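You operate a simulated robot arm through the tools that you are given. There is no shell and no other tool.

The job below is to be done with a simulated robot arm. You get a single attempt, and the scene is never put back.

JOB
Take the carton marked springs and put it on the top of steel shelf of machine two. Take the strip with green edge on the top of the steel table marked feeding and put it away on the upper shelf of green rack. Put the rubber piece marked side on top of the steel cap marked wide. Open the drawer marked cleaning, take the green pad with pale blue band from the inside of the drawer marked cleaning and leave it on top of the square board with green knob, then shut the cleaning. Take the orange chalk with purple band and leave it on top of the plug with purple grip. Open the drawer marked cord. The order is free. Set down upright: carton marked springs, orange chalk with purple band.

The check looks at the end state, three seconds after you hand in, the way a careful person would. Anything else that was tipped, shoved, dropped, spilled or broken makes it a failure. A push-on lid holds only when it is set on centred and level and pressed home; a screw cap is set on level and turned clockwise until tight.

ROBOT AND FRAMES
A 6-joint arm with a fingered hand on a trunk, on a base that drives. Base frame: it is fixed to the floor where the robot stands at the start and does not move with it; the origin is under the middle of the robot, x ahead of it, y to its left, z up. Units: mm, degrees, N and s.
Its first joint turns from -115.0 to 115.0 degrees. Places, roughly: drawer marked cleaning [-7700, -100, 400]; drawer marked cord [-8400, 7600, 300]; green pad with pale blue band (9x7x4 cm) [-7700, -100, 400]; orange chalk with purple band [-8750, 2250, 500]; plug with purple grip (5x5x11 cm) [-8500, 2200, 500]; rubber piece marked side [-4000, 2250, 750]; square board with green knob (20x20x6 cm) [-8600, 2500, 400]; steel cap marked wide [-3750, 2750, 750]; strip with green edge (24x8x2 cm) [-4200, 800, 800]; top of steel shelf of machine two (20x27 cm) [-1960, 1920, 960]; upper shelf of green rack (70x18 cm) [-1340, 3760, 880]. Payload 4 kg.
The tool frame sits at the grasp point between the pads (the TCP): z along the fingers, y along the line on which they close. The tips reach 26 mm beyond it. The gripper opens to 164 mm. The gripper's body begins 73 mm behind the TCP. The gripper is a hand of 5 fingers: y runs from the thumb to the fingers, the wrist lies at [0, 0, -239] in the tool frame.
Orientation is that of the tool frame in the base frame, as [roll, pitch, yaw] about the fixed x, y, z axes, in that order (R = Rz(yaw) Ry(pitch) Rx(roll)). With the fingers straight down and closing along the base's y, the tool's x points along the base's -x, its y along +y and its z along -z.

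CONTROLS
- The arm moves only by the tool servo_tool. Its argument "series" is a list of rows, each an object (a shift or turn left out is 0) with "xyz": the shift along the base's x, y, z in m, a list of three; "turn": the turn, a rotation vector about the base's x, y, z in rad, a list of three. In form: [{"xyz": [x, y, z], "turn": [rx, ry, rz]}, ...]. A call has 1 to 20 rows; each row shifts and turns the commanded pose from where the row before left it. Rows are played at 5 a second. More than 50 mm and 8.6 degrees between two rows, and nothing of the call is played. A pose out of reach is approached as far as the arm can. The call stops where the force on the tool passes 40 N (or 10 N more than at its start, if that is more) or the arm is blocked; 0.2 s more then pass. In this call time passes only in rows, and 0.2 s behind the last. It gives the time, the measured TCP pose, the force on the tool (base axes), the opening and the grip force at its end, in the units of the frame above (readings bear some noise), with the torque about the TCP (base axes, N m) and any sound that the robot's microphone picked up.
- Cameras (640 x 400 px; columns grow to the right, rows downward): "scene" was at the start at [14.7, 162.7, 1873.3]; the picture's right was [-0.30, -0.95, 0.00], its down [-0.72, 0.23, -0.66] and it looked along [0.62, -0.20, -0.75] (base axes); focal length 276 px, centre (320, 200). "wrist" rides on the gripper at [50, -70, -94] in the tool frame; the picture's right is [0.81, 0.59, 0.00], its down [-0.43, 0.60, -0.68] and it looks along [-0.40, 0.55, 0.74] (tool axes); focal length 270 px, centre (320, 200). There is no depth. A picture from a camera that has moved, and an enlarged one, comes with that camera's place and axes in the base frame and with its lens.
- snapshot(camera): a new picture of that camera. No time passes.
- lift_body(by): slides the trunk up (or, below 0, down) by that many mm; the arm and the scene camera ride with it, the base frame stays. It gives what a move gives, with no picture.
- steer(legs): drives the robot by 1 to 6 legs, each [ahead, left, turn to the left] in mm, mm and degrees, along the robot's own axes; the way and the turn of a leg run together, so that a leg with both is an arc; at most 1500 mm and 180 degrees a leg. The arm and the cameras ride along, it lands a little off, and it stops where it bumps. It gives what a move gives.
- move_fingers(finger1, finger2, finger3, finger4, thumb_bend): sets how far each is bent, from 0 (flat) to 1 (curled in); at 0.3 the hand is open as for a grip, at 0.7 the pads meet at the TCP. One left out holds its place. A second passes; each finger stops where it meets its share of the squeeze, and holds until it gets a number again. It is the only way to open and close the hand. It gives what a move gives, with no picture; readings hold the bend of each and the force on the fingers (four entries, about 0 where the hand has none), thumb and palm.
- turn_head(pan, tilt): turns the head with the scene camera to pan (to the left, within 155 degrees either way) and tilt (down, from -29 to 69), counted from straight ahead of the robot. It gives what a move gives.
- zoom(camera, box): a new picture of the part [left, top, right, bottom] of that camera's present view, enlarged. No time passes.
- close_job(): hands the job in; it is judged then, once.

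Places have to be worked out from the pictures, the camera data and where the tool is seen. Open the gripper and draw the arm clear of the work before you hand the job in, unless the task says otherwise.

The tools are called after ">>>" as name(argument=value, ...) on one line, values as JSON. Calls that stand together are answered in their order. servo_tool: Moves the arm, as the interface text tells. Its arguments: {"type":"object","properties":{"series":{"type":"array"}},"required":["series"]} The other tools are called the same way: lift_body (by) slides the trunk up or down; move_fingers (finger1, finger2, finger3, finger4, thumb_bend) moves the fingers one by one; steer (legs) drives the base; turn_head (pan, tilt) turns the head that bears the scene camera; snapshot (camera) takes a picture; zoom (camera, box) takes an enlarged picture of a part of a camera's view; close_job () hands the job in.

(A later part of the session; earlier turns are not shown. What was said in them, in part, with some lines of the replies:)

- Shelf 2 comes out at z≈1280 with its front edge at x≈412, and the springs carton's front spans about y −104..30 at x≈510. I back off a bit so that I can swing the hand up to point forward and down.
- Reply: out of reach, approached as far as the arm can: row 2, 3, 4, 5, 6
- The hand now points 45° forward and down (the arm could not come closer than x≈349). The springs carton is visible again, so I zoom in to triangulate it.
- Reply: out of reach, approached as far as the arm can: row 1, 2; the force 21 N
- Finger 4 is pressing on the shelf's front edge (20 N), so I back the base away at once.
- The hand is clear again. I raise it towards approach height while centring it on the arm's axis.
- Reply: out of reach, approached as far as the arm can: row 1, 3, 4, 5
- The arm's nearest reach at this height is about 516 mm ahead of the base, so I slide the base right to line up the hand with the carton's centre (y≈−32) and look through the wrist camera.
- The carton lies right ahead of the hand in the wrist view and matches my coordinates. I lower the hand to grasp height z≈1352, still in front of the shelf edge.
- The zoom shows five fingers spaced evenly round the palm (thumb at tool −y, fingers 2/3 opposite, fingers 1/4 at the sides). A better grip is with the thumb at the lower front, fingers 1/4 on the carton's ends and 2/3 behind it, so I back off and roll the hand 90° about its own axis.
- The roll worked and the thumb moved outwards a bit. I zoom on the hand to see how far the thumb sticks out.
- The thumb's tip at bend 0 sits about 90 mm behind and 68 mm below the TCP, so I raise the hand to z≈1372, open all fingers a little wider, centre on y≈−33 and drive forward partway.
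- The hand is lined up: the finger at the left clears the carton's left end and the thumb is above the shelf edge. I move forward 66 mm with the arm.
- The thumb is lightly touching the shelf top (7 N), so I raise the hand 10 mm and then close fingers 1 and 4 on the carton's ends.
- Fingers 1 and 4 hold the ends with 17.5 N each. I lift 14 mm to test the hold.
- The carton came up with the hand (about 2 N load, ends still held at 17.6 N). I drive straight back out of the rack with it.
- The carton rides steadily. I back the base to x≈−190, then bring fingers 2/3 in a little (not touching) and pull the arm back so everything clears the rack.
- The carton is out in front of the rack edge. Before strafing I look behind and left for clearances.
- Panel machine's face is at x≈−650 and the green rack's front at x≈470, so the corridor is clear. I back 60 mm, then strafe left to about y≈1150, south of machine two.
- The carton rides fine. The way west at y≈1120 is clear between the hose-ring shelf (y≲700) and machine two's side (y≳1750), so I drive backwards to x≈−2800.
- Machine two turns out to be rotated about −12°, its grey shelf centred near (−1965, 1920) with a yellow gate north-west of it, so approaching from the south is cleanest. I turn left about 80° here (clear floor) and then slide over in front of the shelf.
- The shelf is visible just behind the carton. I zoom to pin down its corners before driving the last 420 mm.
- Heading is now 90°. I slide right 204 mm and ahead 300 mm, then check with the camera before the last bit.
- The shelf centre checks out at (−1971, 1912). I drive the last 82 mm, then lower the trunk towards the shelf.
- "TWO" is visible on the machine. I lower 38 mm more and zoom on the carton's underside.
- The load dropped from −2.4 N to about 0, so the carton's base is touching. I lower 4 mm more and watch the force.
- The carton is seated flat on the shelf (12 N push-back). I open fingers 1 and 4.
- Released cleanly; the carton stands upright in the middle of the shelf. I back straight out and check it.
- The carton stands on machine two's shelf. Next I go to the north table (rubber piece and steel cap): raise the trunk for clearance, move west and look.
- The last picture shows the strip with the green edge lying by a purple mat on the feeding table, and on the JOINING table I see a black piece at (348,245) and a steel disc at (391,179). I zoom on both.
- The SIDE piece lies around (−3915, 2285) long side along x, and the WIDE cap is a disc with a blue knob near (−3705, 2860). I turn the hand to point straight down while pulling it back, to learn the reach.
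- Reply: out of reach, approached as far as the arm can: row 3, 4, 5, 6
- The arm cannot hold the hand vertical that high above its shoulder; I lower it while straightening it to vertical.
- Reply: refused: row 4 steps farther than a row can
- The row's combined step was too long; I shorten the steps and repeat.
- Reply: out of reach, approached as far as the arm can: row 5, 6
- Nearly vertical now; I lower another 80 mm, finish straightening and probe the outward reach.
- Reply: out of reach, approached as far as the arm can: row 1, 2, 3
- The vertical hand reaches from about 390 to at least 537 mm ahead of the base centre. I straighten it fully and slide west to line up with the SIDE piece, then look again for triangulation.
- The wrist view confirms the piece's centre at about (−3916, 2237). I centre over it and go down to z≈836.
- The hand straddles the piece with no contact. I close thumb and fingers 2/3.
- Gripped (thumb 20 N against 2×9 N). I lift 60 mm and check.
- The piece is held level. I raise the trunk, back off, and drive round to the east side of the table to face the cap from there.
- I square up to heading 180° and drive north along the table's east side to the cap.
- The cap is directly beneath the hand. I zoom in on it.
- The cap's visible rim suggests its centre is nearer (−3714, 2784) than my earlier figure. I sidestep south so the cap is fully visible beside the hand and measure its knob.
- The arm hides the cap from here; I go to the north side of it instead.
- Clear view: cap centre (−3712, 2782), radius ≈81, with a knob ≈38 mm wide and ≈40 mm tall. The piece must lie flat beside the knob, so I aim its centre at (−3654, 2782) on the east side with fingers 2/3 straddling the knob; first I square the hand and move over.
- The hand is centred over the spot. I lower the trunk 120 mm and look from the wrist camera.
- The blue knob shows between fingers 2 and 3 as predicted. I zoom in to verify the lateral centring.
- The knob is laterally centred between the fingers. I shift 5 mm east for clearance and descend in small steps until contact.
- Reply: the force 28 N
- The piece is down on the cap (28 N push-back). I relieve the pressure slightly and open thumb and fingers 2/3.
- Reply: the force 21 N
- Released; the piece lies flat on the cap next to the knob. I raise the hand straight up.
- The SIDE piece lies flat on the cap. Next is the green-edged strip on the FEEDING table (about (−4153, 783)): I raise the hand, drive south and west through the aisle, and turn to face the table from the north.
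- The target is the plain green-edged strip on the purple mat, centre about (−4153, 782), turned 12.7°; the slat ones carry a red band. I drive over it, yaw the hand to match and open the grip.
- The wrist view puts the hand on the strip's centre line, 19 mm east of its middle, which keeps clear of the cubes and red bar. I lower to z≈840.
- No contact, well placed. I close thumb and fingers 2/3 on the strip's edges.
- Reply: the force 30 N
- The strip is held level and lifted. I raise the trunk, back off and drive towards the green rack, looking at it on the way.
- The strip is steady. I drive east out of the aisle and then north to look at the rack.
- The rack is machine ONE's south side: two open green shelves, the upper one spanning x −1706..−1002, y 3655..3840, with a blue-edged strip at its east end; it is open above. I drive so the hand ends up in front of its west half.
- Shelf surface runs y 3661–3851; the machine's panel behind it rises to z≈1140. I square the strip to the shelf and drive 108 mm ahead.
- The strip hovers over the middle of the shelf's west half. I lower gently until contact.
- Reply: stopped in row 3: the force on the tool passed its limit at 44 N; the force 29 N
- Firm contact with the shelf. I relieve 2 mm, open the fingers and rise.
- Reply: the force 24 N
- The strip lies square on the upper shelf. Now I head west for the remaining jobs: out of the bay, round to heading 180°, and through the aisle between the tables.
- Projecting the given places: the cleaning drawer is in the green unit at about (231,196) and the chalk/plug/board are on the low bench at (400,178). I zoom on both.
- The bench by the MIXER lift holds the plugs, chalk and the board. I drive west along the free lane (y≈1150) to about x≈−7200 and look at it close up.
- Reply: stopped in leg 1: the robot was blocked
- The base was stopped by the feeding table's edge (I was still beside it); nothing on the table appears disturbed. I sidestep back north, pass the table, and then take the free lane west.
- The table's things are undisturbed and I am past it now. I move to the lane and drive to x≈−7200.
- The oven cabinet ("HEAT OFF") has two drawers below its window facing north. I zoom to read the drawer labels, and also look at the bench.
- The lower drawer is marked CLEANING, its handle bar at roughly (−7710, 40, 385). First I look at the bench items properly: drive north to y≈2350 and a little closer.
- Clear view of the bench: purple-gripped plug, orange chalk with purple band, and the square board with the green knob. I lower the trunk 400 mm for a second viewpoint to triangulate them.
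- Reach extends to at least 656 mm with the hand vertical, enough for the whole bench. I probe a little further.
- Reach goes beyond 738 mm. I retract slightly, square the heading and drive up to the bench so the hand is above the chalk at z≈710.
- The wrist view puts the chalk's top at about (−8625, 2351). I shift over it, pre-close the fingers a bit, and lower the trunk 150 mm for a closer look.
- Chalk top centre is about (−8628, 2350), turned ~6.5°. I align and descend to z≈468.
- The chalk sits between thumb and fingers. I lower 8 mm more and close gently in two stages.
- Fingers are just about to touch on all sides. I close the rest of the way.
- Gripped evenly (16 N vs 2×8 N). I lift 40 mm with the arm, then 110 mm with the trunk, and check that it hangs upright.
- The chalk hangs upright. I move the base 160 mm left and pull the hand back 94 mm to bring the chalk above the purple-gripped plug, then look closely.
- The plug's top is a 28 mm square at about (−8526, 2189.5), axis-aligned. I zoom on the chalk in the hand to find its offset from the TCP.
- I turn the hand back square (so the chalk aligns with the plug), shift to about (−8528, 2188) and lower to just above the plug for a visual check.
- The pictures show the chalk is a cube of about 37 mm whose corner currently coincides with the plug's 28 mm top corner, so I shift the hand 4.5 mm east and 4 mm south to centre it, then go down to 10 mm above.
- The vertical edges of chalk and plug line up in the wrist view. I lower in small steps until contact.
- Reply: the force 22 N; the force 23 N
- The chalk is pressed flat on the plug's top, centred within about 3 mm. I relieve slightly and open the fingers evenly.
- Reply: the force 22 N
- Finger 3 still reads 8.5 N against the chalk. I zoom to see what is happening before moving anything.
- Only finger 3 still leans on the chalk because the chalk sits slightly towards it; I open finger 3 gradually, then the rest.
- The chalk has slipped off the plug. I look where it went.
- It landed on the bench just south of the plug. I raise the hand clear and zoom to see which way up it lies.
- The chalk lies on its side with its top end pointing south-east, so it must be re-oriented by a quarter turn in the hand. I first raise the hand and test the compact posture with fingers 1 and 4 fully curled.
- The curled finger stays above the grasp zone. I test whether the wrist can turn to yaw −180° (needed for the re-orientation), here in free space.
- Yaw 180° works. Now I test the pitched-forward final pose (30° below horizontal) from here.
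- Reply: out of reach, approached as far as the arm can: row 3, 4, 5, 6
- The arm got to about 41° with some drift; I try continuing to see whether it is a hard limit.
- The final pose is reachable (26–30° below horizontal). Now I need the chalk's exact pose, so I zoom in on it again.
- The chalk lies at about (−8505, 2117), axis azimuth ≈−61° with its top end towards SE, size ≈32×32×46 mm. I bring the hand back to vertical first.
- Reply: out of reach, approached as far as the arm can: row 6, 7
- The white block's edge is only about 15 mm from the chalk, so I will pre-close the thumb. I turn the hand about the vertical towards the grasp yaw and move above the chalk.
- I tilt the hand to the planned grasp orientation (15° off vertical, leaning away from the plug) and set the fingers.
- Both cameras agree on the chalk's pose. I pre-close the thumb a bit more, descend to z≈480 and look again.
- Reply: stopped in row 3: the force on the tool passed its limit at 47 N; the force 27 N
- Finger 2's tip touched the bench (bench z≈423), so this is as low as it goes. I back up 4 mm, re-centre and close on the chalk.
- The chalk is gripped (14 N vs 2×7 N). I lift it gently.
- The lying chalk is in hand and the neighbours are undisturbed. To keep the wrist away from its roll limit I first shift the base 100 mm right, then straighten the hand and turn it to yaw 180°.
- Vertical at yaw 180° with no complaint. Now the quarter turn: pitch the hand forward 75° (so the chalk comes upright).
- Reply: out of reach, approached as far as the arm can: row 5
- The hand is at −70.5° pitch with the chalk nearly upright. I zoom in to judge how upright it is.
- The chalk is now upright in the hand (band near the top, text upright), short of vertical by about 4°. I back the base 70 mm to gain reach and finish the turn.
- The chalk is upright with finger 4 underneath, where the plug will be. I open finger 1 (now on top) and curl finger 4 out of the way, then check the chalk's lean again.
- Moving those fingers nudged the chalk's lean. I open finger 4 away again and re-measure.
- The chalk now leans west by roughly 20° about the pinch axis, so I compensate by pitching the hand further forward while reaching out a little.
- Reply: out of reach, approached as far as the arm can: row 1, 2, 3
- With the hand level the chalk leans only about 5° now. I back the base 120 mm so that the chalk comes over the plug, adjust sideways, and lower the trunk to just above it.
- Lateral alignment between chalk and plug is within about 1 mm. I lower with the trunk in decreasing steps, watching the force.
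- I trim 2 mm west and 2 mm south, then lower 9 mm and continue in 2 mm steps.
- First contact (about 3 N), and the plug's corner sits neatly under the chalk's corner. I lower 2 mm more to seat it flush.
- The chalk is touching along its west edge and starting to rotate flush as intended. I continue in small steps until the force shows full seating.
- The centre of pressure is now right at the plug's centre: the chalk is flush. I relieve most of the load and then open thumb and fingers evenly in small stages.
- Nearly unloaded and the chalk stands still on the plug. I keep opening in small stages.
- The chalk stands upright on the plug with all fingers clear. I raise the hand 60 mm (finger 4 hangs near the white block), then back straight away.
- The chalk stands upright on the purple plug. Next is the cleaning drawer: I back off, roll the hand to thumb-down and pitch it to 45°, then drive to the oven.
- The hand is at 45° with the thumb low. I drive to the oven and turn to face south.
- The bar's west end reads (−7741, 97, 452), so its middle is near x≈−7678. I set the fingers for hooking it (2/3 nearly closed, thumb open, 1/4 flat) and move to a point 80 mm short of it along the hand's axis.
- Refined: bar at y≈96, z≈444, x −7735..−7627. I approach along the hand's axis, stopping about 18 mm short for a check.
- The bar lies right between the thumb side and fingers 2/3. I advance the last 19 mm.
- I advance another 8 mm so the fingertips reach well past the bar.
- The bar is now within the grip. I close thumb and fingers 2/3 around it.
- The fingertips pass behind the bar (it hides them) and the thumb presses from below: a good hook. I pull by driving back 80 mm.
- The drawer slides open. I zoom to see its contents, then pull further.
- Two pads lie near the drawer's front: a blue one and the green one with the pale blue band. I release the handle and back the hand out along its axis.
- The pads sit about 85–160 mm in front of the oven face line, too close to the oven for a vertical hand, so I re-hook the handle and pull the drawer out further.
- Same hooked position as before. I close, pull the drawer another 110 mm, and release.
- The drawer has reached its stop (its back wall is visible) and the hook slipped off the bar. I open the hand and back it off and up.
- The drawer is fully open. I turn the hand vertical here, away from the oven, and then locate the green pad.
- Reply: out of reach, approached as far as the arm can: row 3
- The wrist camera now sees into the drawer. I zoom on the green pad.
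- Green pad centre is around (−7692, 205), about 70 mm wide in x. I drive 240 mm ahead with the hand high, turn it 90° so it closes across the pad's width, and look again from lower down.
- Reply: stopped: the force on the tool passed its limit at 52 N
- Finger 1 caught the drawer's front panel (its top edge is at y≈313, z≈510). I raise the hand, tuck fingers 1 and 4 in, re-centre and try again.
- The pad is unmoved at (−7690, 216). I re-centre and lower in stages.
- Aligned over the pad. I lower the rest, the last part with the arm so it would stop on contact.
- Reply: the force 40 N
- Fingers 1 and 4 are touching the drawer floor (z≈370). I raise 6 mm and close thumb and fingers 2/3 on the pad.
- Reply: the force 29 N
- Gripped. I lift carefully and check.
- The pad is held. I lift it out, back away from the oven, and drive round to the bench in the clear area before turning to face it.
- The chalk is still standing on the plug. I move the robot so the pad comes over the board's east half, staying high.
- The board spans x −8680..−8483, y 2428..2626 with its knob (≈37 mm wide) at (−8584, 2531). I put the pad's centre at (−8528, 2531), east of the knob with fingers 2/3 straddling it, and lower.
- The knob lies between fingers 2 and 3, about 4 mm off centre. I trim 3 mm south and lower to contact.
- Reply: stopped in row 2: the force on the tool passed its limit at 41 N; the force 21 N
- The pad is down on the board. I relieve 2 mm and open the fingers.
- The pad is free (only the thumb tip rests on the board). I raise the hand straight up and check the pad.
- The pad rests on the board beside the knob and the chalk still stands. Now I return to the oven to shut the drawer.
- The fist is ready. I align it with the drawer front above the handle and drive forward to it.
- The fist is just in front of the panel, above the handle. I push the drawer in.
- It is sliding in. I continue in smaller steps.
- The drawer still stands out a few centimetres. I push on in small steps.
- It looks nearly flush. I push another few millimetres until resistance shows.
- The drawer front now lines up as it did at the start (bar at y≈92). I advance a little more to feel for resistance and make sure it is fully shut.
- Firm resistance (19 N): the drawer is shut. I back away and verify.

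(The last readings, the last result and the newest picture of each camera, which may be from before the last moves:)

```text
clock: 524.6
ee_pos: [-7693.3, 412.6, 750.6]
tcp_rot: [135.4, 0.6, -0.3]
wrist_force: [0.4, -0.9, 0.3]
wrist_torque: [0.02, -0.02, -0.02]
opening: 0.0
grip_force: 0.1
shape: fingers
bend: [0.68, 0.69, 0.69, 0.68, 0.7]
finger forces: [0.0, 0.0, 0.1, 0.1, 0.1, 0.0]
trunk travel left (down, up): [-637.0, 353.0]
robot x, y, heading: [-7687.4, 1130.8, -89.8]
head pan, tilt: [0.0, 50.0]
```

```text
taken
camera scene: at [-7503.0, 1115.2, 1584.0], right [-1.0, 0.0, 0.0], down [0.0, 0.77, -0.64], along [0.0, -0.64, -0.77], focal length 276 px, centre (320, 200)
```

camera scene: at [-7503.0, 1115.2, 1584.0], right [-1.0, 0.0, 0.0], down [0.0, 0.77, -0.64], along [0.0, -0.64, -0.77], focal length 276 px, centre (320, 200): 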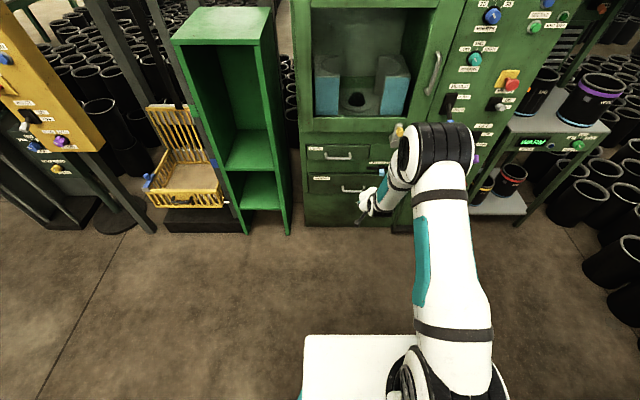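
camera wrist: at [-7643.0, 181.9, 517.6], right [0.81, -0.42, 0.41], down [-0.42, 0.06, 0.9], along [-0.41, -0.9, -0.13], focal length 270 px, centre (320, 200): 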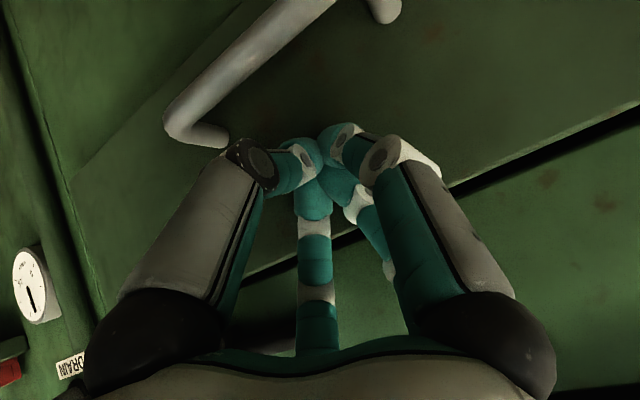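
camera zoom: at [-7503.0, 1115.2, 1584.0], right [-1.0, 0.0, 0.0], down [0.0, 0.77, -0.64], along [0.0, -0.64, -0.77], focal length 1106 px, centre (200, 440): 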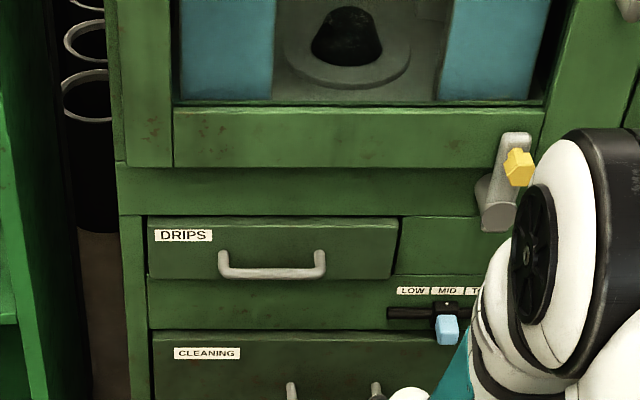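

The drawer is shut and nothing else moved. Last job: the cord drawer far to the north-west; I turn around and drive north, looking ahead.

>>> steer(legs=[[0, 400, 0], [0, 0, 179.8], [1350, 0, 0]])

>>> turn_head(pan=20, tilt=22)

>>> snapshot(camera="scene")

>>> turn_head(pan=-25, tilt=22)

>>> snapshot(camera="scene")

```text
clock: 540.8
ee_pos: [-7344.3, 3184.2, 750.1]
tcp_rot: [135.2, 0.6, -178.4]
wrist_force: [0.7, -0.3, -0.9]
wrist_torque: [0.03, -0.03, 0.0]
opening: 0.0
grip_force: 0.1
shape: fingers
bend: [0.68, 0.69, 0.69, 0.68, 0.7]
finger forces: [0.0, 0.0, 0.0, 0.0, 0.1, 0.0]
trunk travel left (down, up): [-637.0, 353.0]
robot x, y, heading: [-7323.1, 2467.2, 92.0]
head pan, tilt: [0.0, 50.0]
```

```text
clock: 541.7
ee_pos: [-7344.7, 3184.3, 750.2]
tcp_rot: [135.3, 0.6, -178.4]
wrist_force: [1.1, -0.9, 0.2]
wrist_torque: [-0.02, 0.02, 0.03]
opening: 0.0
grip_force: 0.0
shape: fingers
bend: [0.68, 0.69, 0.69, 0.68, 0.7]
finger forces: [0.0, 0.1, 0.0, 0.0, 0.0, 0.0]
trunk travel left (down, up): [-637.0, 353.0]
robot x, y, heading: [-7325.7, 2469.1, 92.0]
head pan, tilt: [20.0, 22.0]
```

```text
taken
camera scene: at [-7542.4, 2485.2, 1626.3], right [0.93, 0.38, 0.0], down [0.14, -0.35, -0.93], along [-0.35, 0.86, -0.38], focal length 276 px, centre (320, 200)
```

scene: 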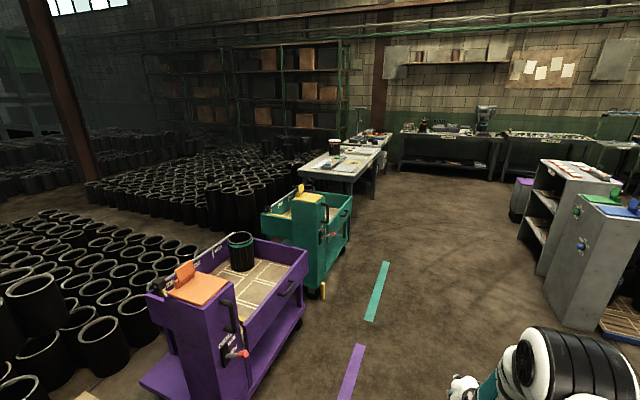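

```text
clock: 542.8
ee_pos: [-7344.3, 3183.5, 749.2]
tcp_rot: [135.2, 0.6, -178.3]
wrist_force: [-0.1, 0.0, -0.5]
wrist_torque: [-0.01, -0.02, -0.03]
opening: 0.3
grip_force: 0.1
shape: fingers
bend: [0.68, 0.69, 0.69, 0.68, 0.7]
finger forces: [0.0, 0.0, 0.0, 0.1, 0.0, 0.0]
trunk travel left (down, up): [-637.0, 353.0]
robot x, y, heading: [-7326.0, 2465.4, 92.3]
head pan, tilt: [-25.0, 22.0]
```

```text
taken
camera scene: at [-7471.5, 2484.7, 1626.3], right [0.92, -0.39, 0.0], down [-0.15, -0.35, -0.93], along [0.36, 0.85, -0.37], focal length 276 px, centre (320, 200)
```

scene: 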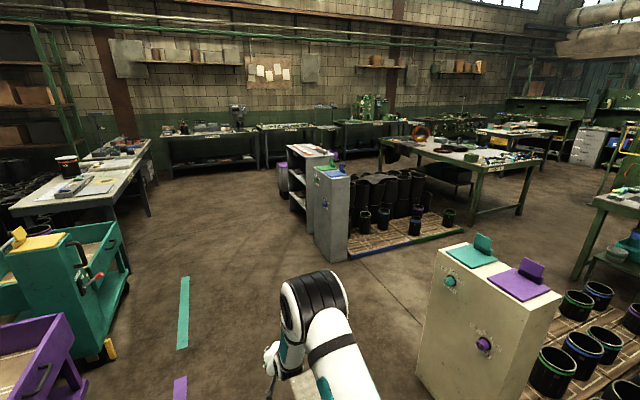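

>>> zoom(camera="scene", box=[60, 110, 220, 230])

>>> turn_head(pan=10, tilt=22)

>>> zoom(camera="scene", box=[220, 110, 400, 230])

```text
3.33 times, centred on (140, 170) of scene
camera zoom: at [-7471.5, 2484.7, 1626.3], right [0.92, -0.39, 0.0], down [-0.15, -0.35, -0.93], along [0.36, 0.85, -0.37], focal length 921 px, centre (920, 300)
```

zoom: 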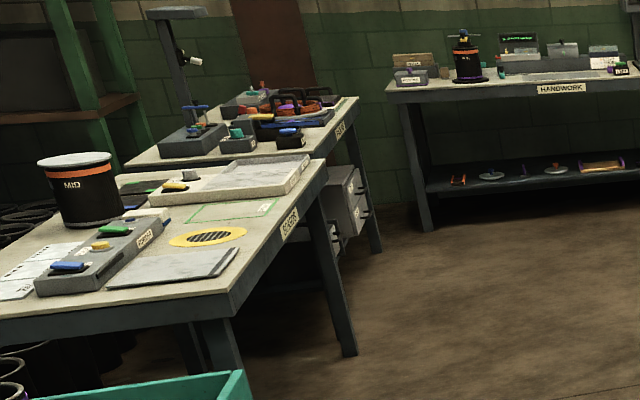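

```text
clock: 543.8
ee_pos: [-7344.8, 3184.0, 749.1]
tcp_rot: [135.3, 0.6, -178.4]
wrist_force: [0.6, 0.8, 0.7]
wrist_torque: [0.02, 0.0, -0.01]
opening: 0.1
grip_force: 0.2
shape: fingers
bend: [0.68, 0.69, 0.69, 0.68, 0.7]
finger forces: [0.0, 0.1, 0.0, 0.0, 0.0, 0.1]
trunk travel left (down, up): [-637.0, 353.0]
robot x, y, heading: [-7323.0, 2464.9, 91.9]
head pan, tilt: [10.0, 22.0]
```

```text
3.33 times, centred on (310, 170) of scene
camera zoom: at [-7526.9, 2489.9, 1626.3], right [0.98, 0.21, 0.0], down [0.08, -0.37, -0.93], along [-0.19, 0.91, -0.37], focal length 921 px, centre (353, 300)
```

zoom: 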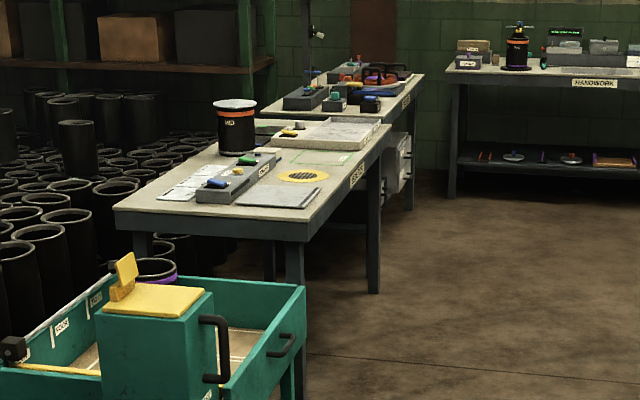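

The cord drawer unit is under the far table, facing east. I drive north along the clear lane (x≈−7300).

>>> steer(legs=[[0, 0, -1.9], [1500, 0, 0], [1500, 0, 0], [1300, 0, 0]])

>>> turn_head(pan=60, tilt=40)

>>> snapshot(camera="scene")

```text
clock: 565.0
ee_pos: [-7312.2, 7536.8, 750.6]
tcp_rot: [135.3, 0.6, 178.4]
wrist_force: [0.2, 0.0, 0.3]
wrist_torque: [0.01, 0.04, 0.02]
opening: 0.0
grip_force: 0.0
shape: fingers
bend: [0.68, 0.69, 0.69, 0.68, 0.7]
finger forces: [0.0, 0.0, 0.0, 0.0, 0.0, 0.0]
trunk travel left (down, up): [-637.0, 353.0]
robot x, y, heading: [-7335.5, 6818.2, 88.8]
head pan, tilt: [10.0, 22.0]
```

```text
clock: 566.2
ee_pos: [-7313.8, 7537.2, 750.0]
tcp_rot: [135.3, 0.6, 178.3]
wrist_force: [0.4, 1.0, -0.3]
wrist_torque: [-0.02, -0.02, 0.02]
opening: 0.0
grip_force: 0.0
shape: fingers
bend: [0.68, 0.69, 0.69, 0.68, 0.7]
finger forces: [0.0, 0.1, 0.0, 0.0, 0.1, 0.0]
trunk travel left (down, up): [-637.0, 353.0]
robot x, y, heading: [-7332.8, 6816.0, 88.6]
head pan, tilt: [60.0, 40.0]
```

```text
taken
camera scene: at [-7592.2, 6807.5, 1598.2], right [0.52, 0.86, 0.0], down [0.55, -0.33, -0.77], along [-0.66, 0.4, -0.64], focal length 276 px, centre (320, 200)
```

scene: 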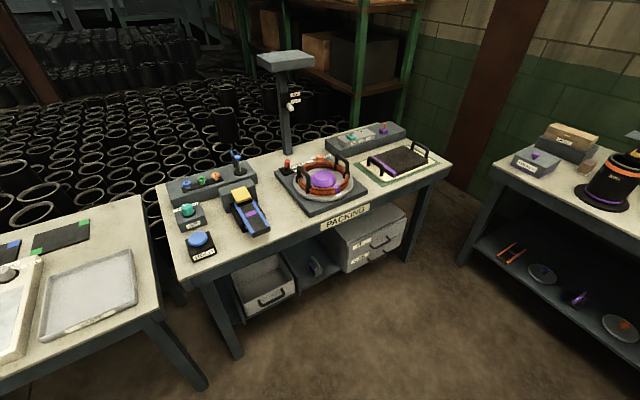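

The PACKING table has a drawer unit beneath it. I zoom in to read the labels.

>>> zoom(camera="scene", box=[220, 190, 430, 330])

```text
2.86 times, centred on (325, 260) of scene
camera zoom: at [-7592.2, 6807.5, 1598.2], right [0.52, 0.86, 0.0], down [0.55, -0.33, -0.77], along [-0.66, 0.4, -0.64], focal length 790 px, centre (306, 29)
```

zoom: 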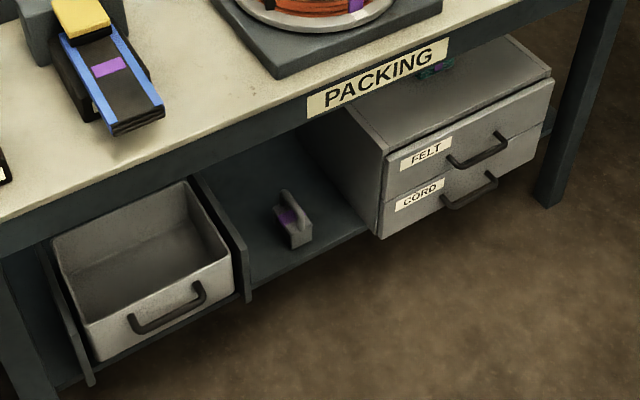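

The lower drawer of that unit is marked CORD, facing east. I turn to face west here, then strafe north to stand opposite it.

>>> steer(legs=[[0, 0, 91.3], [0, -790, 0]])

>>> turn_head(pan=0, tilt=45)

>>> snapshot(camera="scene")

>>> snapshot(camera="wrist")

```text
clock: 574.2
ee_pos: [-8051.3, 7597.9, 749.6]
tcp_rot: [135.3, 0.6, -91.0]
wrist_force: [1.0, 0.7, 0.2]
wrist_torque: [-0.02, 0.01, 0.01]
opening: 0.0
grip_force: 0.0
shape: fingers
bend: [0.68, 0.69, 0.69, 0.68, 0.7]
finger forces: [0.0, 0.1, 0.0, 0.1, 0.0, 0.0]
trunk travel left (down, up): [-637.0, 353.0]
robot x, y, heading: [-7331.1, 7582.3, 179.6]
head pan, tilt: [60.0, 40.0]
```

```text
clock: 575.5
ee_pos: [-8051.3, 7596.2, 749.8]
tcp_rot: [135.3, 0.5, -91.0]
wrist_force: [0.9, -0.8, 0.0]
wrist_torque: [0.0, 0.05, 0.02]
opening: 0.0
grip_force: 0.0
shape: fingers
bend: [0.68, 0.69, 0.69, 0.68, 0.7]
finger forces: [0.0, 0.0, 0.1, 0.0, 0.1, 0.1]
trunk travel left (down, up): [-637.0, 353.0]
robot x, y, heading: [-7334.3, 7584.8, 179.3]
head pan, tilt: [0.0, 45.0]
```

```text
taken
camera scene: at [-7355.3, 7399.5, 1590.9], right [0.01, 1.0, 0.0], down [0.71, -0.01, -0.71], along [-0.71, 0.01, -0.71], focal length 276 px, centre (320, 200)
```

scene: 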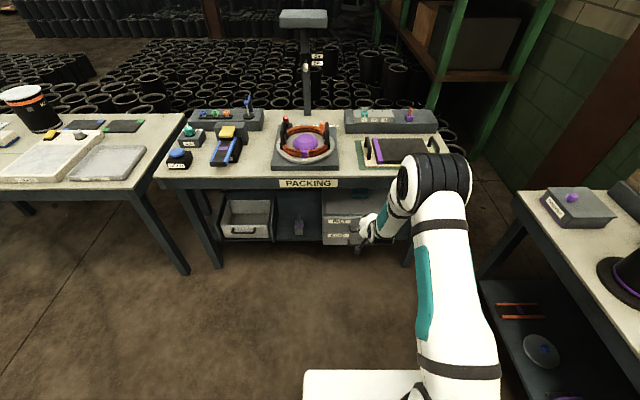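

```text
taken
camera wrist: at [-7937.8, 7545.5, 767.3], right [-0.43, -0.81, 0.41], down [0.06, 0.42, 0.9], along [-0.9, 0.42, -0.13], focal length 270 px, centre (320, 200)
```

wrist: 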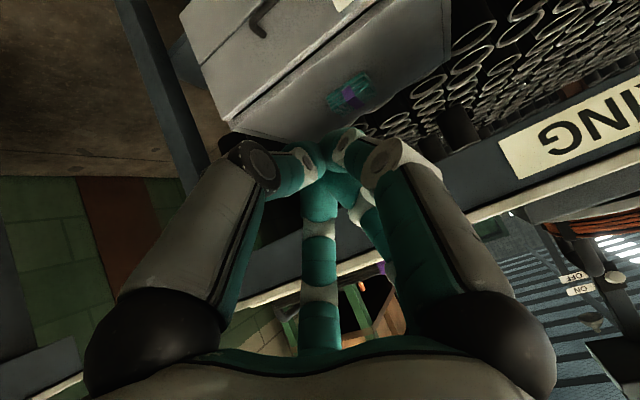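

>>> zoom(camera="scene", box=[300, 175, 420, 265])

```text
4.44 times, centred on (360, 220) of scene
camera zoom: at [-7355.3, 7399.5, 1590.9], right [0.01, 1.0, 0.0], down [0.71, -0.01, -0.71], along [-0.71, 0.01, -0.71], focal length 1228 px, centre (142, 111)
```

zoom: 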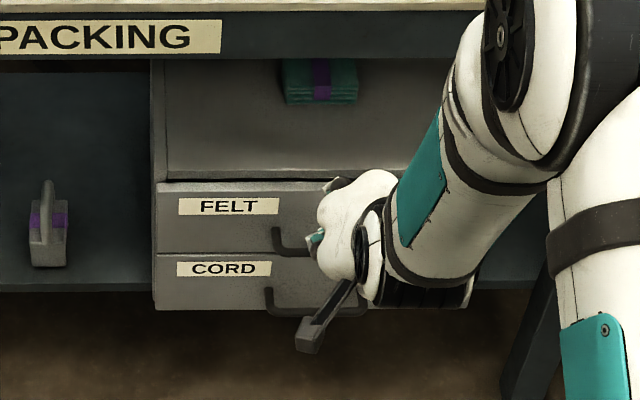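

Triangulated: CORD handle bar at x≈−8307, y 7579..7714, z≈268 (FELT's is 124 mm above it). I set the fingers for hooking, lower the trunk and move in front of it.

>>> lift_body(by=-415)

>>> move_fingers(finger1=0, finger2=0.6, finger3=0.6, finger4=0, thumb_bend=0.3)

>>> steer(legs=[[0, -50, 0.5], [165, 0, 0]])

>>> snapshot(camera="wrist")

>>> zoom(camera="scene", box=[300, 140, 460, 260])

```text
refused: -415 is not a number from -400 to 400
```

```text
clock: 576.5
ee_pos: [-8050.6, 7598.0, 750.7]
tcp_rot: [135.4, 0.6, -90.9]
wrist_force: [-0.6, 0.1, -0.4]
wrist_torque: [-0.01, 0.02, -0.01]
opening: 109.9
grip_force: 0.0
shape: fingers
bend: [0.01, 0.6, 0.6, 0.01, 0.3]
finger forces: [0.1, 0.0, 0.0, 0.0, 0.0, 0.0]
trunk travel left (down, up): [-637.0, 353.0]
robot x, y, heading: [-7333.4, 7585.7, 179.5]
head pan, tilt: [0.0, 45.0]
```

```text
clock: 578.5
ee_pos: [-8217.0, 7643.5, 749.4]
tcp_rot: [135.2, 0.5, -90.6]
wrist_force: [-0.2, -0.2, -0.1]
wrist_torque: [-0.04, 0.01, 0.01]
opening: 109.7
grip_force: 0.0
shape: fingers
bend: [0.01, 0.6, 0.6, 0.01, 0.3]
finger forces: [0.0, 0.0, 0.1, 0.0, 0.0, 0.0]
trunk travel left (down, up): [-637.0, 353.0]
robot x, y, heading: [-7496.1, 7636.4, 179.7]
head pan, tilt: [0.0, 45.0]
```

```text
taken
camera wrist: at [-8103.0, 7591.7, 766.9], right [-0.43, -0.81, 0.41], down [0.06, 0.42, 0.9], along [-0.9, 0.41, -0.13], focal length 270 px, centre (320, 200)
```

wrist: 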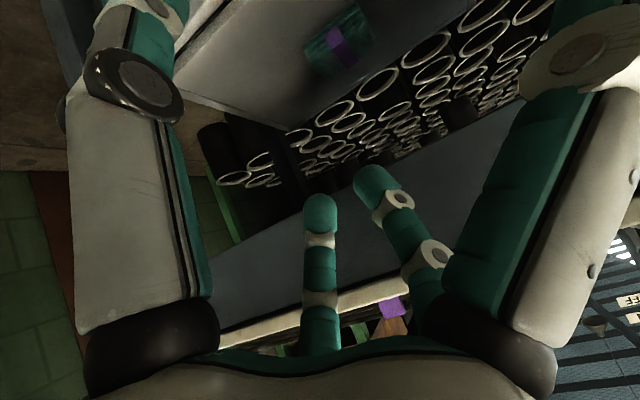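

```text
3.33 times, centred on (380, 200) of scene
camera zoom: at [-7519.9, 7450.0, 1590.9], right [0.0, 1.0, 0.0], down [0.71, 0.0, -0.71], along [-0.71, 0.0, -0.71], focal length 921 px, centre (120, 200)
```

zoom: 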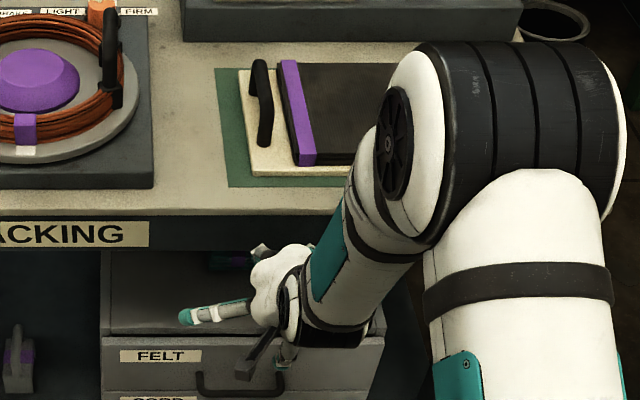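

The lowering was refused (limit 400 per call) but the hand is still clear of the table edge. I back off a little, lower in two steps, and look.

>>> steer(legs=[[-40, 0, 0.3]])

>>> lift_body(by=-380)

>>> lift_body(by=-35)

>>> snapshot(camera="wrist")

>>> zoom(camera="scene", box=[300, 120, 460, 240])

```text
clock: 579.4
ee_pos: [-8174.5, 7638.8, 751.3]
tcp_rot: [135.2, 0.5, -90.2]
wrist_force: [-0.2, 0.3, -0.1]
wrist_torque: [0.0, 0.0, -0.01]
opening: 109.6
grip_force: 0.1
shape: fingers
bend: [0.01, 0.6, 0.6, 0.01, 0.3]
finger forces: [0.0, 0.0, 0.0, 0.0, 0.1, 0.0]
trunk travel left (down, up): [-637.0, 353.0]
robot x, y, heading: [-7461.0, 7632.5, -179.7]
head pan, tilt: [0.0, 45.0]
```

```text
clock: 583.0
ee_pos: [-8174.4, 7638.2, 369.4]
tcp_rot: [135.4, 0.6, -90.3]
wrist_force: [-0.4, -0.8, 0.0]
wrist_torque: [-0.02, -0.01, 0.02]
opening: 110.0
grip_force: 0.0
shape: fingers
bend: [0.01, 0.6, 0.6, 0.01, 0.3]
finger forces: [0.1, 0.0, 0.0, 0.0, 0.0, 0.1]
trunk travel left (down, up): [-257.0, 733.0]
robot x, y, heading: [-7454.0, 7635.1, -179.7]
head pan, tilt: [0.0, 45.0]
```

```text
clock: 583.8
ee_pos: [-8175.4, 7638.8, 334.6]
tcp_rot: [135.2, 0.6, -90.4]
wrist_force: [-0.2, -0.4, 0.5]
wrist_torque: [-0.01, -0.02, -0.01]
opening: 110.0
grip_force: 0.0
shape: fingers
bend: [0.01, 0.6, 0.6, 0.01, 0.3]
finger forces: [0.1, 0.0, 0.1, 0.0, 0.0, 0.0]
trunk travel left (down, up): [-222.0, 768.0]
robot x, y, heading: [-7459.0, 7632.4, -180.0]
head pan, tilt: [0.0, 45.0]
```

```text
taken
camera wrist: at [-8060.8, 7588.6, 352.3], right [-0.42, -0.81, 0.41], down [0.06, 0.42, 0.9], along [-0.91, 0.4, -0.13], focal length 270 px, centre (320, 200)
```

wrist: 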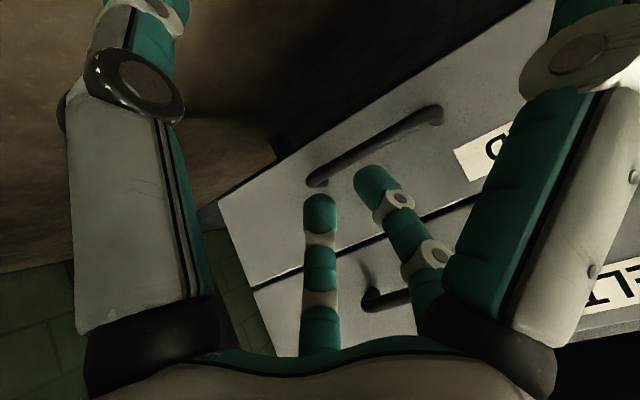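

```text
3.33 times, centred on (380, 180) of scene
camera zoom: at [-7476.4, 7449.9, 1175.9], right [0.0, 1.0, 0.0], down [0.71, 0.0, -0.71], along [-0.71, 0.0, -0.71], focal length 921 px, centre (120, 267)
```

zoom: 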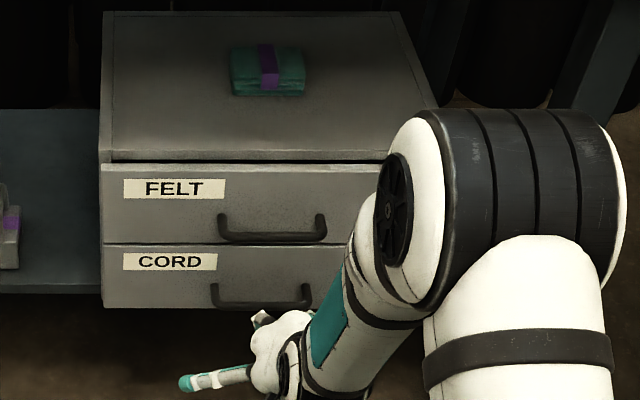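

From close range the CORD bar is at x≈−8274, z≈306, y 7571..7686. I correct the hand position to a start point on the approach line.

>>> lift_body(by=24)

>>> servo_tool(series=[{"xyz": [-0.02, -0.0055, 0]}, {"xyz": [-0.02, -0.0055, 0]}])

>>> snapshot(camera="wrist")

```text
clock: 584.5
ee_pos: [-8175.6, 7638.9, 359.3]
tcp_rot: [135.2, 0.6, -90.3]
wrist_force: [-0.4, -0.1, -0.1]
wrist_torque: [-0.04, -0.02, 0.02]
opening: 109.8
grip_force: 0.0
shape: fingers
bend: [0.01, 0.6, 0.6, 0.01, 0.3]
finger forces: [0.0, 0.1, 0.1, 0.0, 0.0, 0.1]
trunk travel left (down, up): [-246.0, 744.0]
robot x, y, heading: [-7456.6, 7636.2, -179.8]
head pan, tilt: [0.0, 45.0]
```

```text
clock: 585.1
ee_pos: [-8214.5, 7627.9, 356.5]
tcp_rot: [135.3, 0.6, -90.3]
wrist_force: [0.7, 1.3, -0.4]
wrist_torque: [0.0, -0.03, -0.01]
opening: 110.0
grip_force: 0.1
shape: fingers
bend: [0.01, 0.6, 0.6, 0.01, 0.3]
finger forces: [0.1, 0.0, 0.1, 0.0, 0.0, 0.0]
trunk travel left (down, up): [-246.0, 744.0]
robot x, y, heading: [-7457.5, 7635.4, -179.8]
head pan, tilt: [0.0, 45.0]
```

```text
taken
camera wrist: at [-8100.4, 7577.7, 374.1], right [-0.42, -0.81, 0.41], down [0.06, 0.42, 0.9], along [-0.91, 0.4, -0.13], focal length 270 px, centre (320, 200)
```

wrist: 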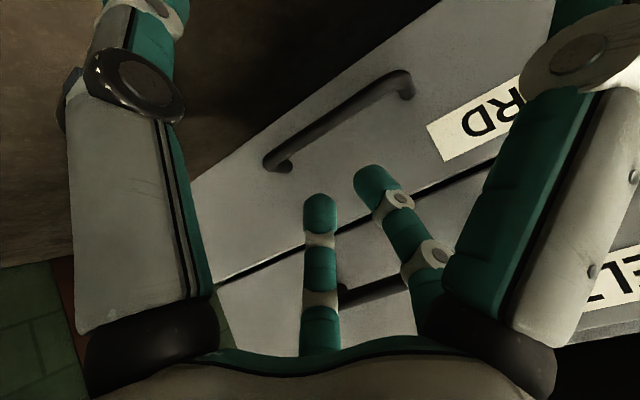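

The bar sits right on the approach line. I advance along the hand's axis in two parts.

>>> servo_tool(series=[{"xyz": [-0.0106, 0, -0.0102]}, {"xyz": [-0.0106, 0, -0.0102]}, {"xyz": [-0.0106, 0, -0.0102]}])

>>> snapshot(camera="wrist")

```text
clock: 585.9
ee_pos: [-8247.0, 7626.8, 327.7]
tcp_rot: [135.2, 0.7, -90.3]
wrist_force: [-0.2, -0.6, 1.3]
wrist_torque: [0.0, -0.02, 0.01]
opening: 109.7
grip_force: 0.1
shape: fingers
bend: [0.01, 0.6, 0.6, 0.01, 0.3]
finger forces: [0.1, 0.1, 0.0, 0.1, 0.0, 0.0]
trunk travel left (down, up): [-246.0, 744.0]
robot x, y, heading: [-7452.6, 7634.5, -179.9]
head pan, tilt: [0.0, 45.0]
```

```text
taken
camera wrist: at [-8133.0, 7578.0, 345.2], right [-0.42, -0.81, 0.41], down [0.06, 0.42, 0.9], along [-0.91, 0.4, -0.13], focal length 270 px, centre (320, 200)
```

wrist: 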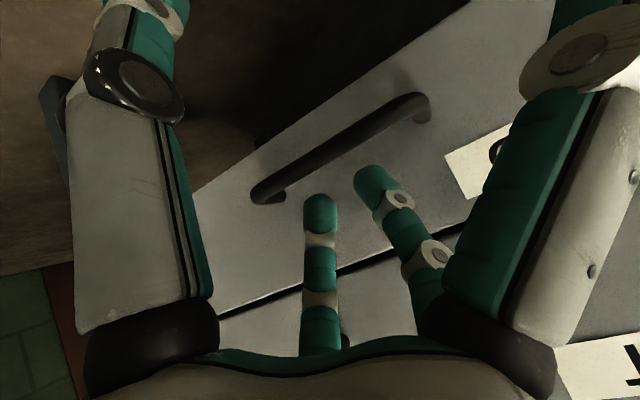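

>>> servo_tool(series=[{"xyz": [-0.0068, 0, -0.0066]}, {"xyz": [-0.0066, 0, -0.0066]}, {"xyz": [-0.003, 0, -0.003]}, {"xyz": [-0.003, 0, -0.003]}])

>>> snapshot(camera="wrist")

```text
clock: 586.9
ee_pos: [-8266.3, 7626.8, 309.5]
tcp_rot: [135.3, 0.5, -90.3]
wrist_force: [-0.3, 1.1, 0.3]
wrist_torque: [-0.01, 0.01, -0.01]
opening: 109.9
grip_force: 0.1
shape: fingers
bend: [0.01, 0.6, 0.6, 0.01, 0.3]
finger forces: [0.0, 0.0, 0.0, 0.1, 0.0, 0.0]
trunk travel left (down, up): [-246.0, 744.0]
robot x, y, heading: [-7457.0, 7635.8, -179.8]
head pan, tilt: [0.0, 45.0]
```

```text
taken
camera wrist: at [-8153.0, 7576.9, 326.5], right [-0.42, -0.81, 0.41], down [0.06, 0.42, 0.9], along [-0.91, 0.4, -0.13], focal length 270 px, centre (320, 200)
```

wrist: 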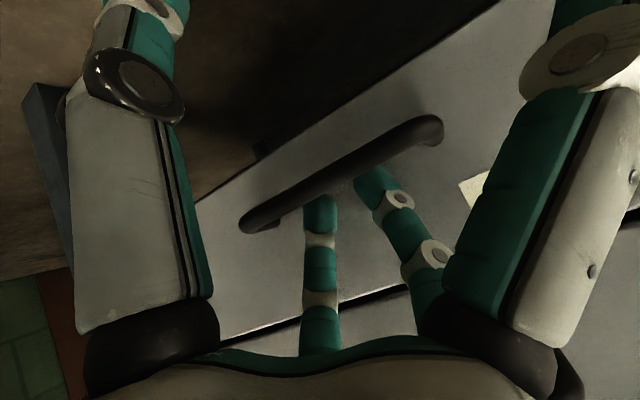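

The fingertips are behind the bar. I close the grip around it.

>>> move_fingers(finger2=0.75, finger3=0.75, thumb_bend=0.75)

>>> snapshot(camera="wrist")

```text
clock: 587.9
ee_pos: [-8266.3, 7627.2, 305.9]
tcp_rot: [135.5, 0.6, -90.3]
wrist_force: [0.0, 0.0, -13.1]
wrist_torque: [-0.04, 0.09, -0.03]
opening: 100.6
grip_force: 7.6
shape: fingers
bend: [0.01, 0.74, 0.74, 0.01, 0.68]
finger forces: [0.0, 0.0, 0.1, 0.1, 13.9, 0.0]
trunk travel left (down, up): [-246.0, 744.0]
robot x, y, heading: [-7455.5, 7634.8, -179.7]
head pan, tilt: [0.0, 45.0]
```

```text
taken
camera wrist: at [-8152.1, 7576.9, 324.5], right [-0.42, -0.81, 0.4], down [0.05, 0.42, 0.9], along [-0.9, 0.4, -0.14], focal length 270 px, centre (320, 200)
```

wrist: 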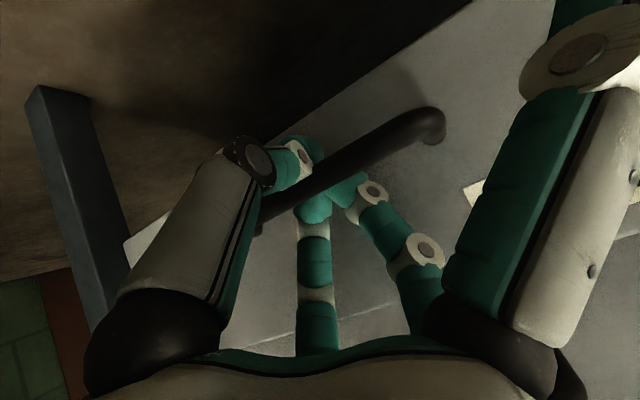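

Hooked the same way as before. I pull the drawer open by driving back.

>>> steer(legs=[[-90, 0, 0]])

>>> steer(legs=[[-90, 0, 0]])

>>> snapshot(camera="wrist")

>>> zoom(camera="scene", box=[300, 80, 460, 200])

```text
clock: 589.0
ee_pos: [-8176.4, 7625.2, 308.6]
tcp_rot: [135.3, 0.7, -90.1]
wrist_force: [0.9, 1.5, -11.5]
wrist_torque: [-0.01, 0.01, 0.01]
opening: 100.5
grip_force: 6.0
shape: fingers
bend: [0.01, 0.74, 0.74, 0.01, 0.68]
finger forces: [0.0, 0.0, 0.0, 0.0, 11.2, 0.0]
trunk travel left (down, up): [-246.0, 744.0]
robot x, y, heading: [-7363.6, 7635.8, -179.8]
head pan, tilt: [0.0, 45.0]
```

```text
clock: 590.1
ee_pos: [-8085.0, 7628.4, 308.5]
tcp_rot: [135.4, 0.6, -90.2]
wrist_force: [1.2, -5.7, -11.1]
wrist_torque: [-0.03, 0.01, 0.01]
opening: 100.6
grip_force: 5.2
shape: fingers
bend: [0.01, 0.74, 0.73, 0.01, 0.68]
finger forces: [0.0, 0.0, 0.0, 0.0, 11.1, 0.0]
trunk travel left (down, up): [-246.0, 744.0]
robot x, y, heading: [-7273.3, 7635.5, -179.9]
head pan, tilt: [0.0, 45.0]
```

```text
taken
camera wrist: at [-7971.1, 7578.1, 325.3], right [-0.42, -0.81, 0.4], down [0.05, 0.42, 0.9], along [-0.9, 0.4, -0.14], focal length 270 px, centre (320, 200)
```

wrist: 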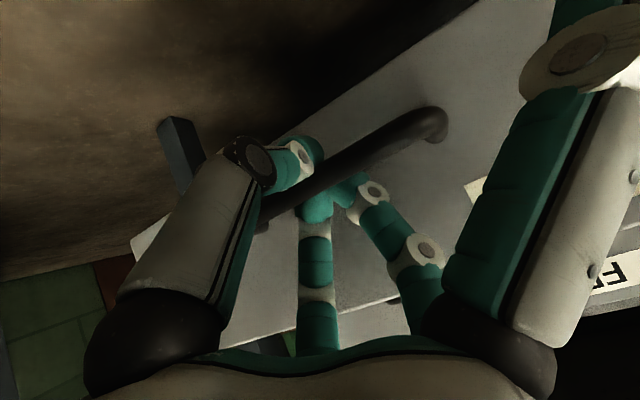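

```text
3.33 times, centred on (380, 140) of scene
camera zoom: at [-7296.3, 7450.4, 1199.8], right [0.0, 1.0, 0.0], down [0.71, 0.0, -0.71], along [-0.71, 0.0, -0.71], focal length 921 px, centre (120, 400)
```

zoom: 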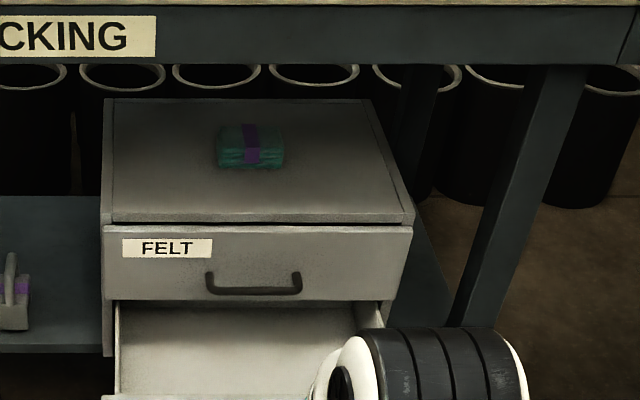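

The CORD drawer is open about 180 mm, FELT stayed shut. I pull a bit further to make it clearly open.

>>> steer(legs=[[-60, 0, 0]])

>>> zoom(camera="scene", box=[300, 70, 460, 190])

```text
clock: 591.1
ee_pos: [-8025.2, 7628.7, 307.4]
tcp_rot: [135.4, 0.6, -90.3]
wrist_force: [-11.5, -0.5, -9.3]
wrist_torque: [0.01, 0.03, 0.03]
opening: 100.9
grip_force: 12.9
shape: fingers
bend: [0.01, 0.72, 0.72, 0.01, 0.69]
finger forces: [0.1, 8.6, 8.9, 0.1, 8.9, 0.0]
trunk travel left (down, up): [-246.0, 744.0]
robot x, y, heading: [-7212.1, 7635.4, -180.1]
head pan, tilt: [0.0, 45.0]
```

```text
3.33 times, centred on (380, 130) of scene
camera zoom: at [-7236.2, 7450.7, 1199.9], right [0.0, 1.0, 0.0], down [0.71, 0.0, -0.71], along [-0.71, 0.0, -0.71], focal length 921 px, centre (120, 433)
```

zoom: 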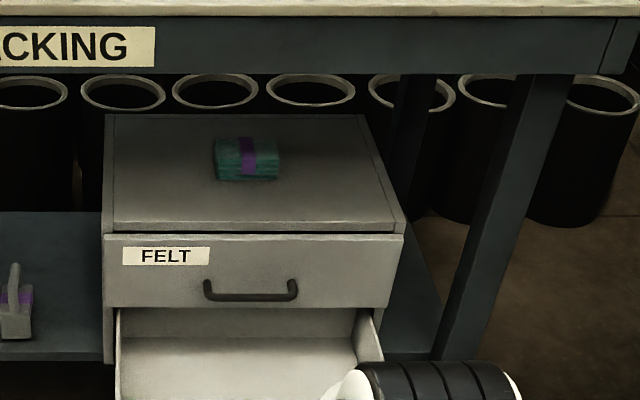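

The drawer has reached its stop (11 N pull), fully open. I relieve the tension, release the handle and back the hand out.

>>> steer(legs=[[5, 0, 0]])

>>> move_fingers(finger2=0.6, finger3=0.6, thumb_bend=0.3)

>>> servo_tool(series=[{"xyz": [0.008, 0, 0.008]}, {"xyz": [0.012, 0, 0.012]}, {"xyz": [0.018, 0, 0.018]}, {"xyz": [0.02, 0, 0.02]}, {"xyz": [0.02, 0, 0.02]}])

>>> snapshot(camera="wrist")

```text
clock: 591.8
ee_pos: [-8030.2, 7626.9, 307.8]
tcp_rot: [135.5, 0.6, -90.3]
wrist_force: [0.9, -0.9, -6.5]
wrist_torque: [0.01, -0.06, 0.0]
opening: 101.0
grip_force: 11.1
shape: fingers
bend: [0.01, 0.73, 0.73, 0.01, 0.68]
finger forces: [0.0, 7.0, 6.9, 0.0, 9.5, 0.0]
trunk travel left (down, up): [-246.0, 744.0]
robot x, y, heading: [-7223.5, 7633.2, -179.9]
head pan, tilt: [0.0, 45.0]
```

```text
clock: 592.8
ee_pos: [-8029.3, 7628.7, 307.8]
tcp_rot: [135.4, 0.6, -90.3]
wrist_force: [0.0, 0.4, 0.0]
wrist_torque: [-0.02, 0.0, 0.0]
opening: 109.7
grip_force: 0.2
shape: fingers
bend: [0.01, 0.6, 0.6, 0.01, 0.3]
finger forces: [0.0, 0.1, 0.2, 0.1, 0.0, 0.0]
trunk travel left (down, up): [-246.0, 744.0]
robot x, y, heading: [-7221.6, 7634.1, -179.8]
head pan, tilt: [0.0, 45.0]
```

```text
clock: 594.0
ee_pos: [-7952.2, 7627.2, 385.5]
tcp_rot: [135.4, 0.6, -90.3]
wrist_force: [-0.5, -0.7, -0.2]
wrist_torque: [-0.02, -0.02, -0.02]
opening: 109.9
grip_force: 0.1
shape: fingers
bend: [0.01, 0.6, 0.6, 0.01, 0.3]
finger forces: [0.1, 0.0, 0.1, 0.1, 0.0, 0.1]
trunk travel left (down, up): [-246.0, 744.0]
robot x, y, heading: [-7220.4, 7631.0, -179.6]
head pan, tilt: [0.0, 45.0]
```

```text
taken
camera wrist: at [-7837.6, 7576.5, 403.0], right [-0.42, -0.81, 0.4], down [0.05, 0.42, 0.9], along [-0.9, 0.4, -0.14], focal length 270 px, centre (320, 200)
```

wrist: 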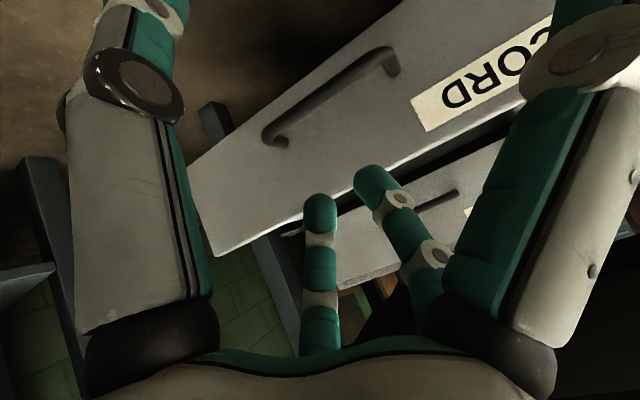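

The handle is free. I back well away, open the hand, and take a last look at the cord drawer.

>>> steer(legs=[[-300, 0, 0]])

>>> move_fingers(finger1=0.3, finger2=0.3, finger3=0.3, finger4=0.3, thumb_bend=0.3)

>>> lift_body(by=350)

>>> turn_head(pan=0, tilt=35)

>>> snapshot(camera="scene")

>>> zoom(camera="scene", box=[260, 130, 420, 250])

```text
clock: 596.1
ee_pos: [-7644.6, 7627.2, 385.3]
tcp_rot: [135.4, 0.6, -90.1]
wrist_force: [-0.2, 0.3, 0.2]
wrist_torque: [-0.01, 0.05, 0.0]
opening: 109.9
grip_force: 0.0
shape: fingers
bend: [0.01, 0.6, 0.6, 0.01, 0.3]
finger forces: [0.0, 0.0, 0.1, 0.1, 0.1, 0.0]
trunk travel left (down, up): [-246.0, 744.0]
robot x, y, heading: [-6910.4, 7634.5, -179.8]
head pan, tilt: [0.0, 45.0]
```

```text
clock: 597.1
ee_pos: [-7643.8, 7626.5, 384.8]
tcp_rot: [135.4, 0.7, -90.0]
wrist_force: [0.4, 0.3, 0.5]
wrist_torque: [-0.03, 0.0, 0.0]
opening: 90.8
grip_force: 0.1
shape: fingers
bend: [0.3, 0.3, 0.3, 0.3, 0.3]
finger forces: [0.1, 0.0, 0.0, 0.0, 0.0, 0.1]
trunk travel left (down, up): [-246.0, 744.0]
robot x, y, heading: [-6913.5, 7635.9, -179.6]
head pan, tilt: [0.0, 45.0]
```

```text
clock: 600.5
ee_pos: [-7643.8, 7626.8, 735.8]
tcp_rot: [135.4, 0.5, -90.1]
wrist_force: [0.1, -0.4, 0.6]
wrist_torque: [0.04, 0.03, -0.01]
opening: 90.8
grip_force: 0.1
shape: fingers
bend: [0.3, 0.3, 0.3, 0.3, 0.3]
finger forces: [0.1, 0.0, 0.1, 0.1, 0.1, 0.0]
trunk travel left (down, up): [-596.0, 394.0]
robot x, y, heading: [-6911.7, 7637.2, -179.5]
head pan, tilt: [0.0, 45.0]
```

```text
clock: 601.2
ee_pos: [-7643.8, 7625.5, 735.8]
tcp_rot: [135.4, 0.7, -90.1]
wrist_force: [-0.1, 0.9, -0.1]
wrist_torque: [-0.04, 0.02, -0.02]
opening: 90.8
grip_force: 0.1
shape: fingers
bend: [0.3, 0.3, 0.3, 0.3, 0.3]
finger forces: [0.0, 0.0, 0.1, 0.1, 0.0, 0.0]
trunk travel left (down, up): [-596.0, 394.0]
robot x, y, heading: [-6908.0, 7639.9, -179.8]
head pan, tilt: [0.0, 35.0]
```

```text
taken
camera scene: at [-6938.6, 7451.9, 1564.7], right [-0.01, 1.0, 0.0], down [0.57, 0.0, -0.82], along [-0.82, 0.0, -0.57], focal length 276 px, centre (320, 200)
```

scene: 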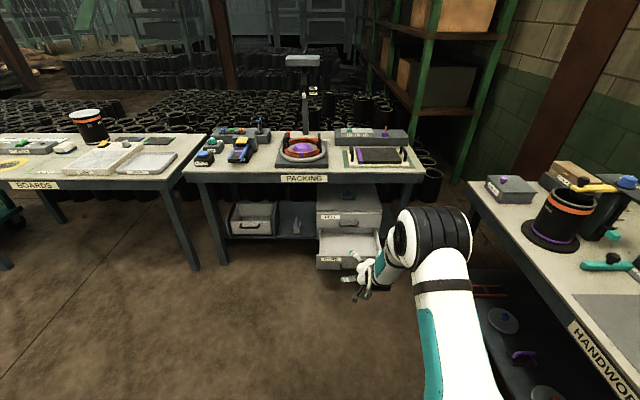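

```text
3.33 times, centred on (340, 190) of scene
camera zoom: at [-6938.6, 7451.9, 1564.7], right [-0.01, 1.0, 0.0], down [0.57, 0.0, -0.82], along [-0.82, 0.0, -0.57], focal length 921 px, centre (253, 233)
```

zoom: 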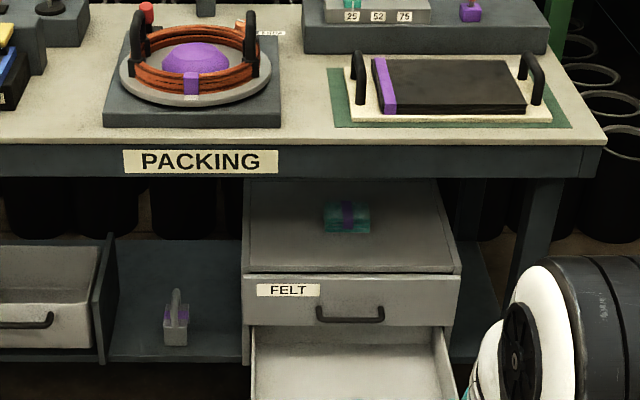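

The cord drawer stands open and FELT is shut. All the jobs are done, the hand is open and well clear, so I hand in.

>>> close_job()

```text
The job is handed in.
```

I finished all six jobs and handed the work in. I don't have the result of the check.

| Job | State when I last looked |
|---|---|
| Carton marked springs | Upright in the middle of machine two's steel shelf |
| Strip with green edge | Flat on the upper shelf of the green rack, beside the blue-edged strip |
| Rubber piece marked side | Flat on the steel cap marked wide, beside its knob; the ends overhang the cap slightly |
| Green pad with pale blue band | On the square board, beside the green knob |
| Drawer marked cleaning | Shut; I pushed it until it resisted firmly |
| Orange chalk with purple band | Upright on the plug with purple grip |
| Drawer marked cord | Open to its stop; the felt drawer above stayed shut |

- **Chalk:** it fell off the plug on the first try and landed on the bench. I picked it up, turned it upright and set it on the plug again. It was still standing when I left that bench.
- **Bumps:** the base was stopped once by the feeding table's edge. Fingers also touched a rack shelf, the bench and the cleaning drawer. I saw nothing tipped or shifted in the pictures.
- **Not rechecked:** I looked at each item right after placing it, but did not go round to all of them again before handing in.
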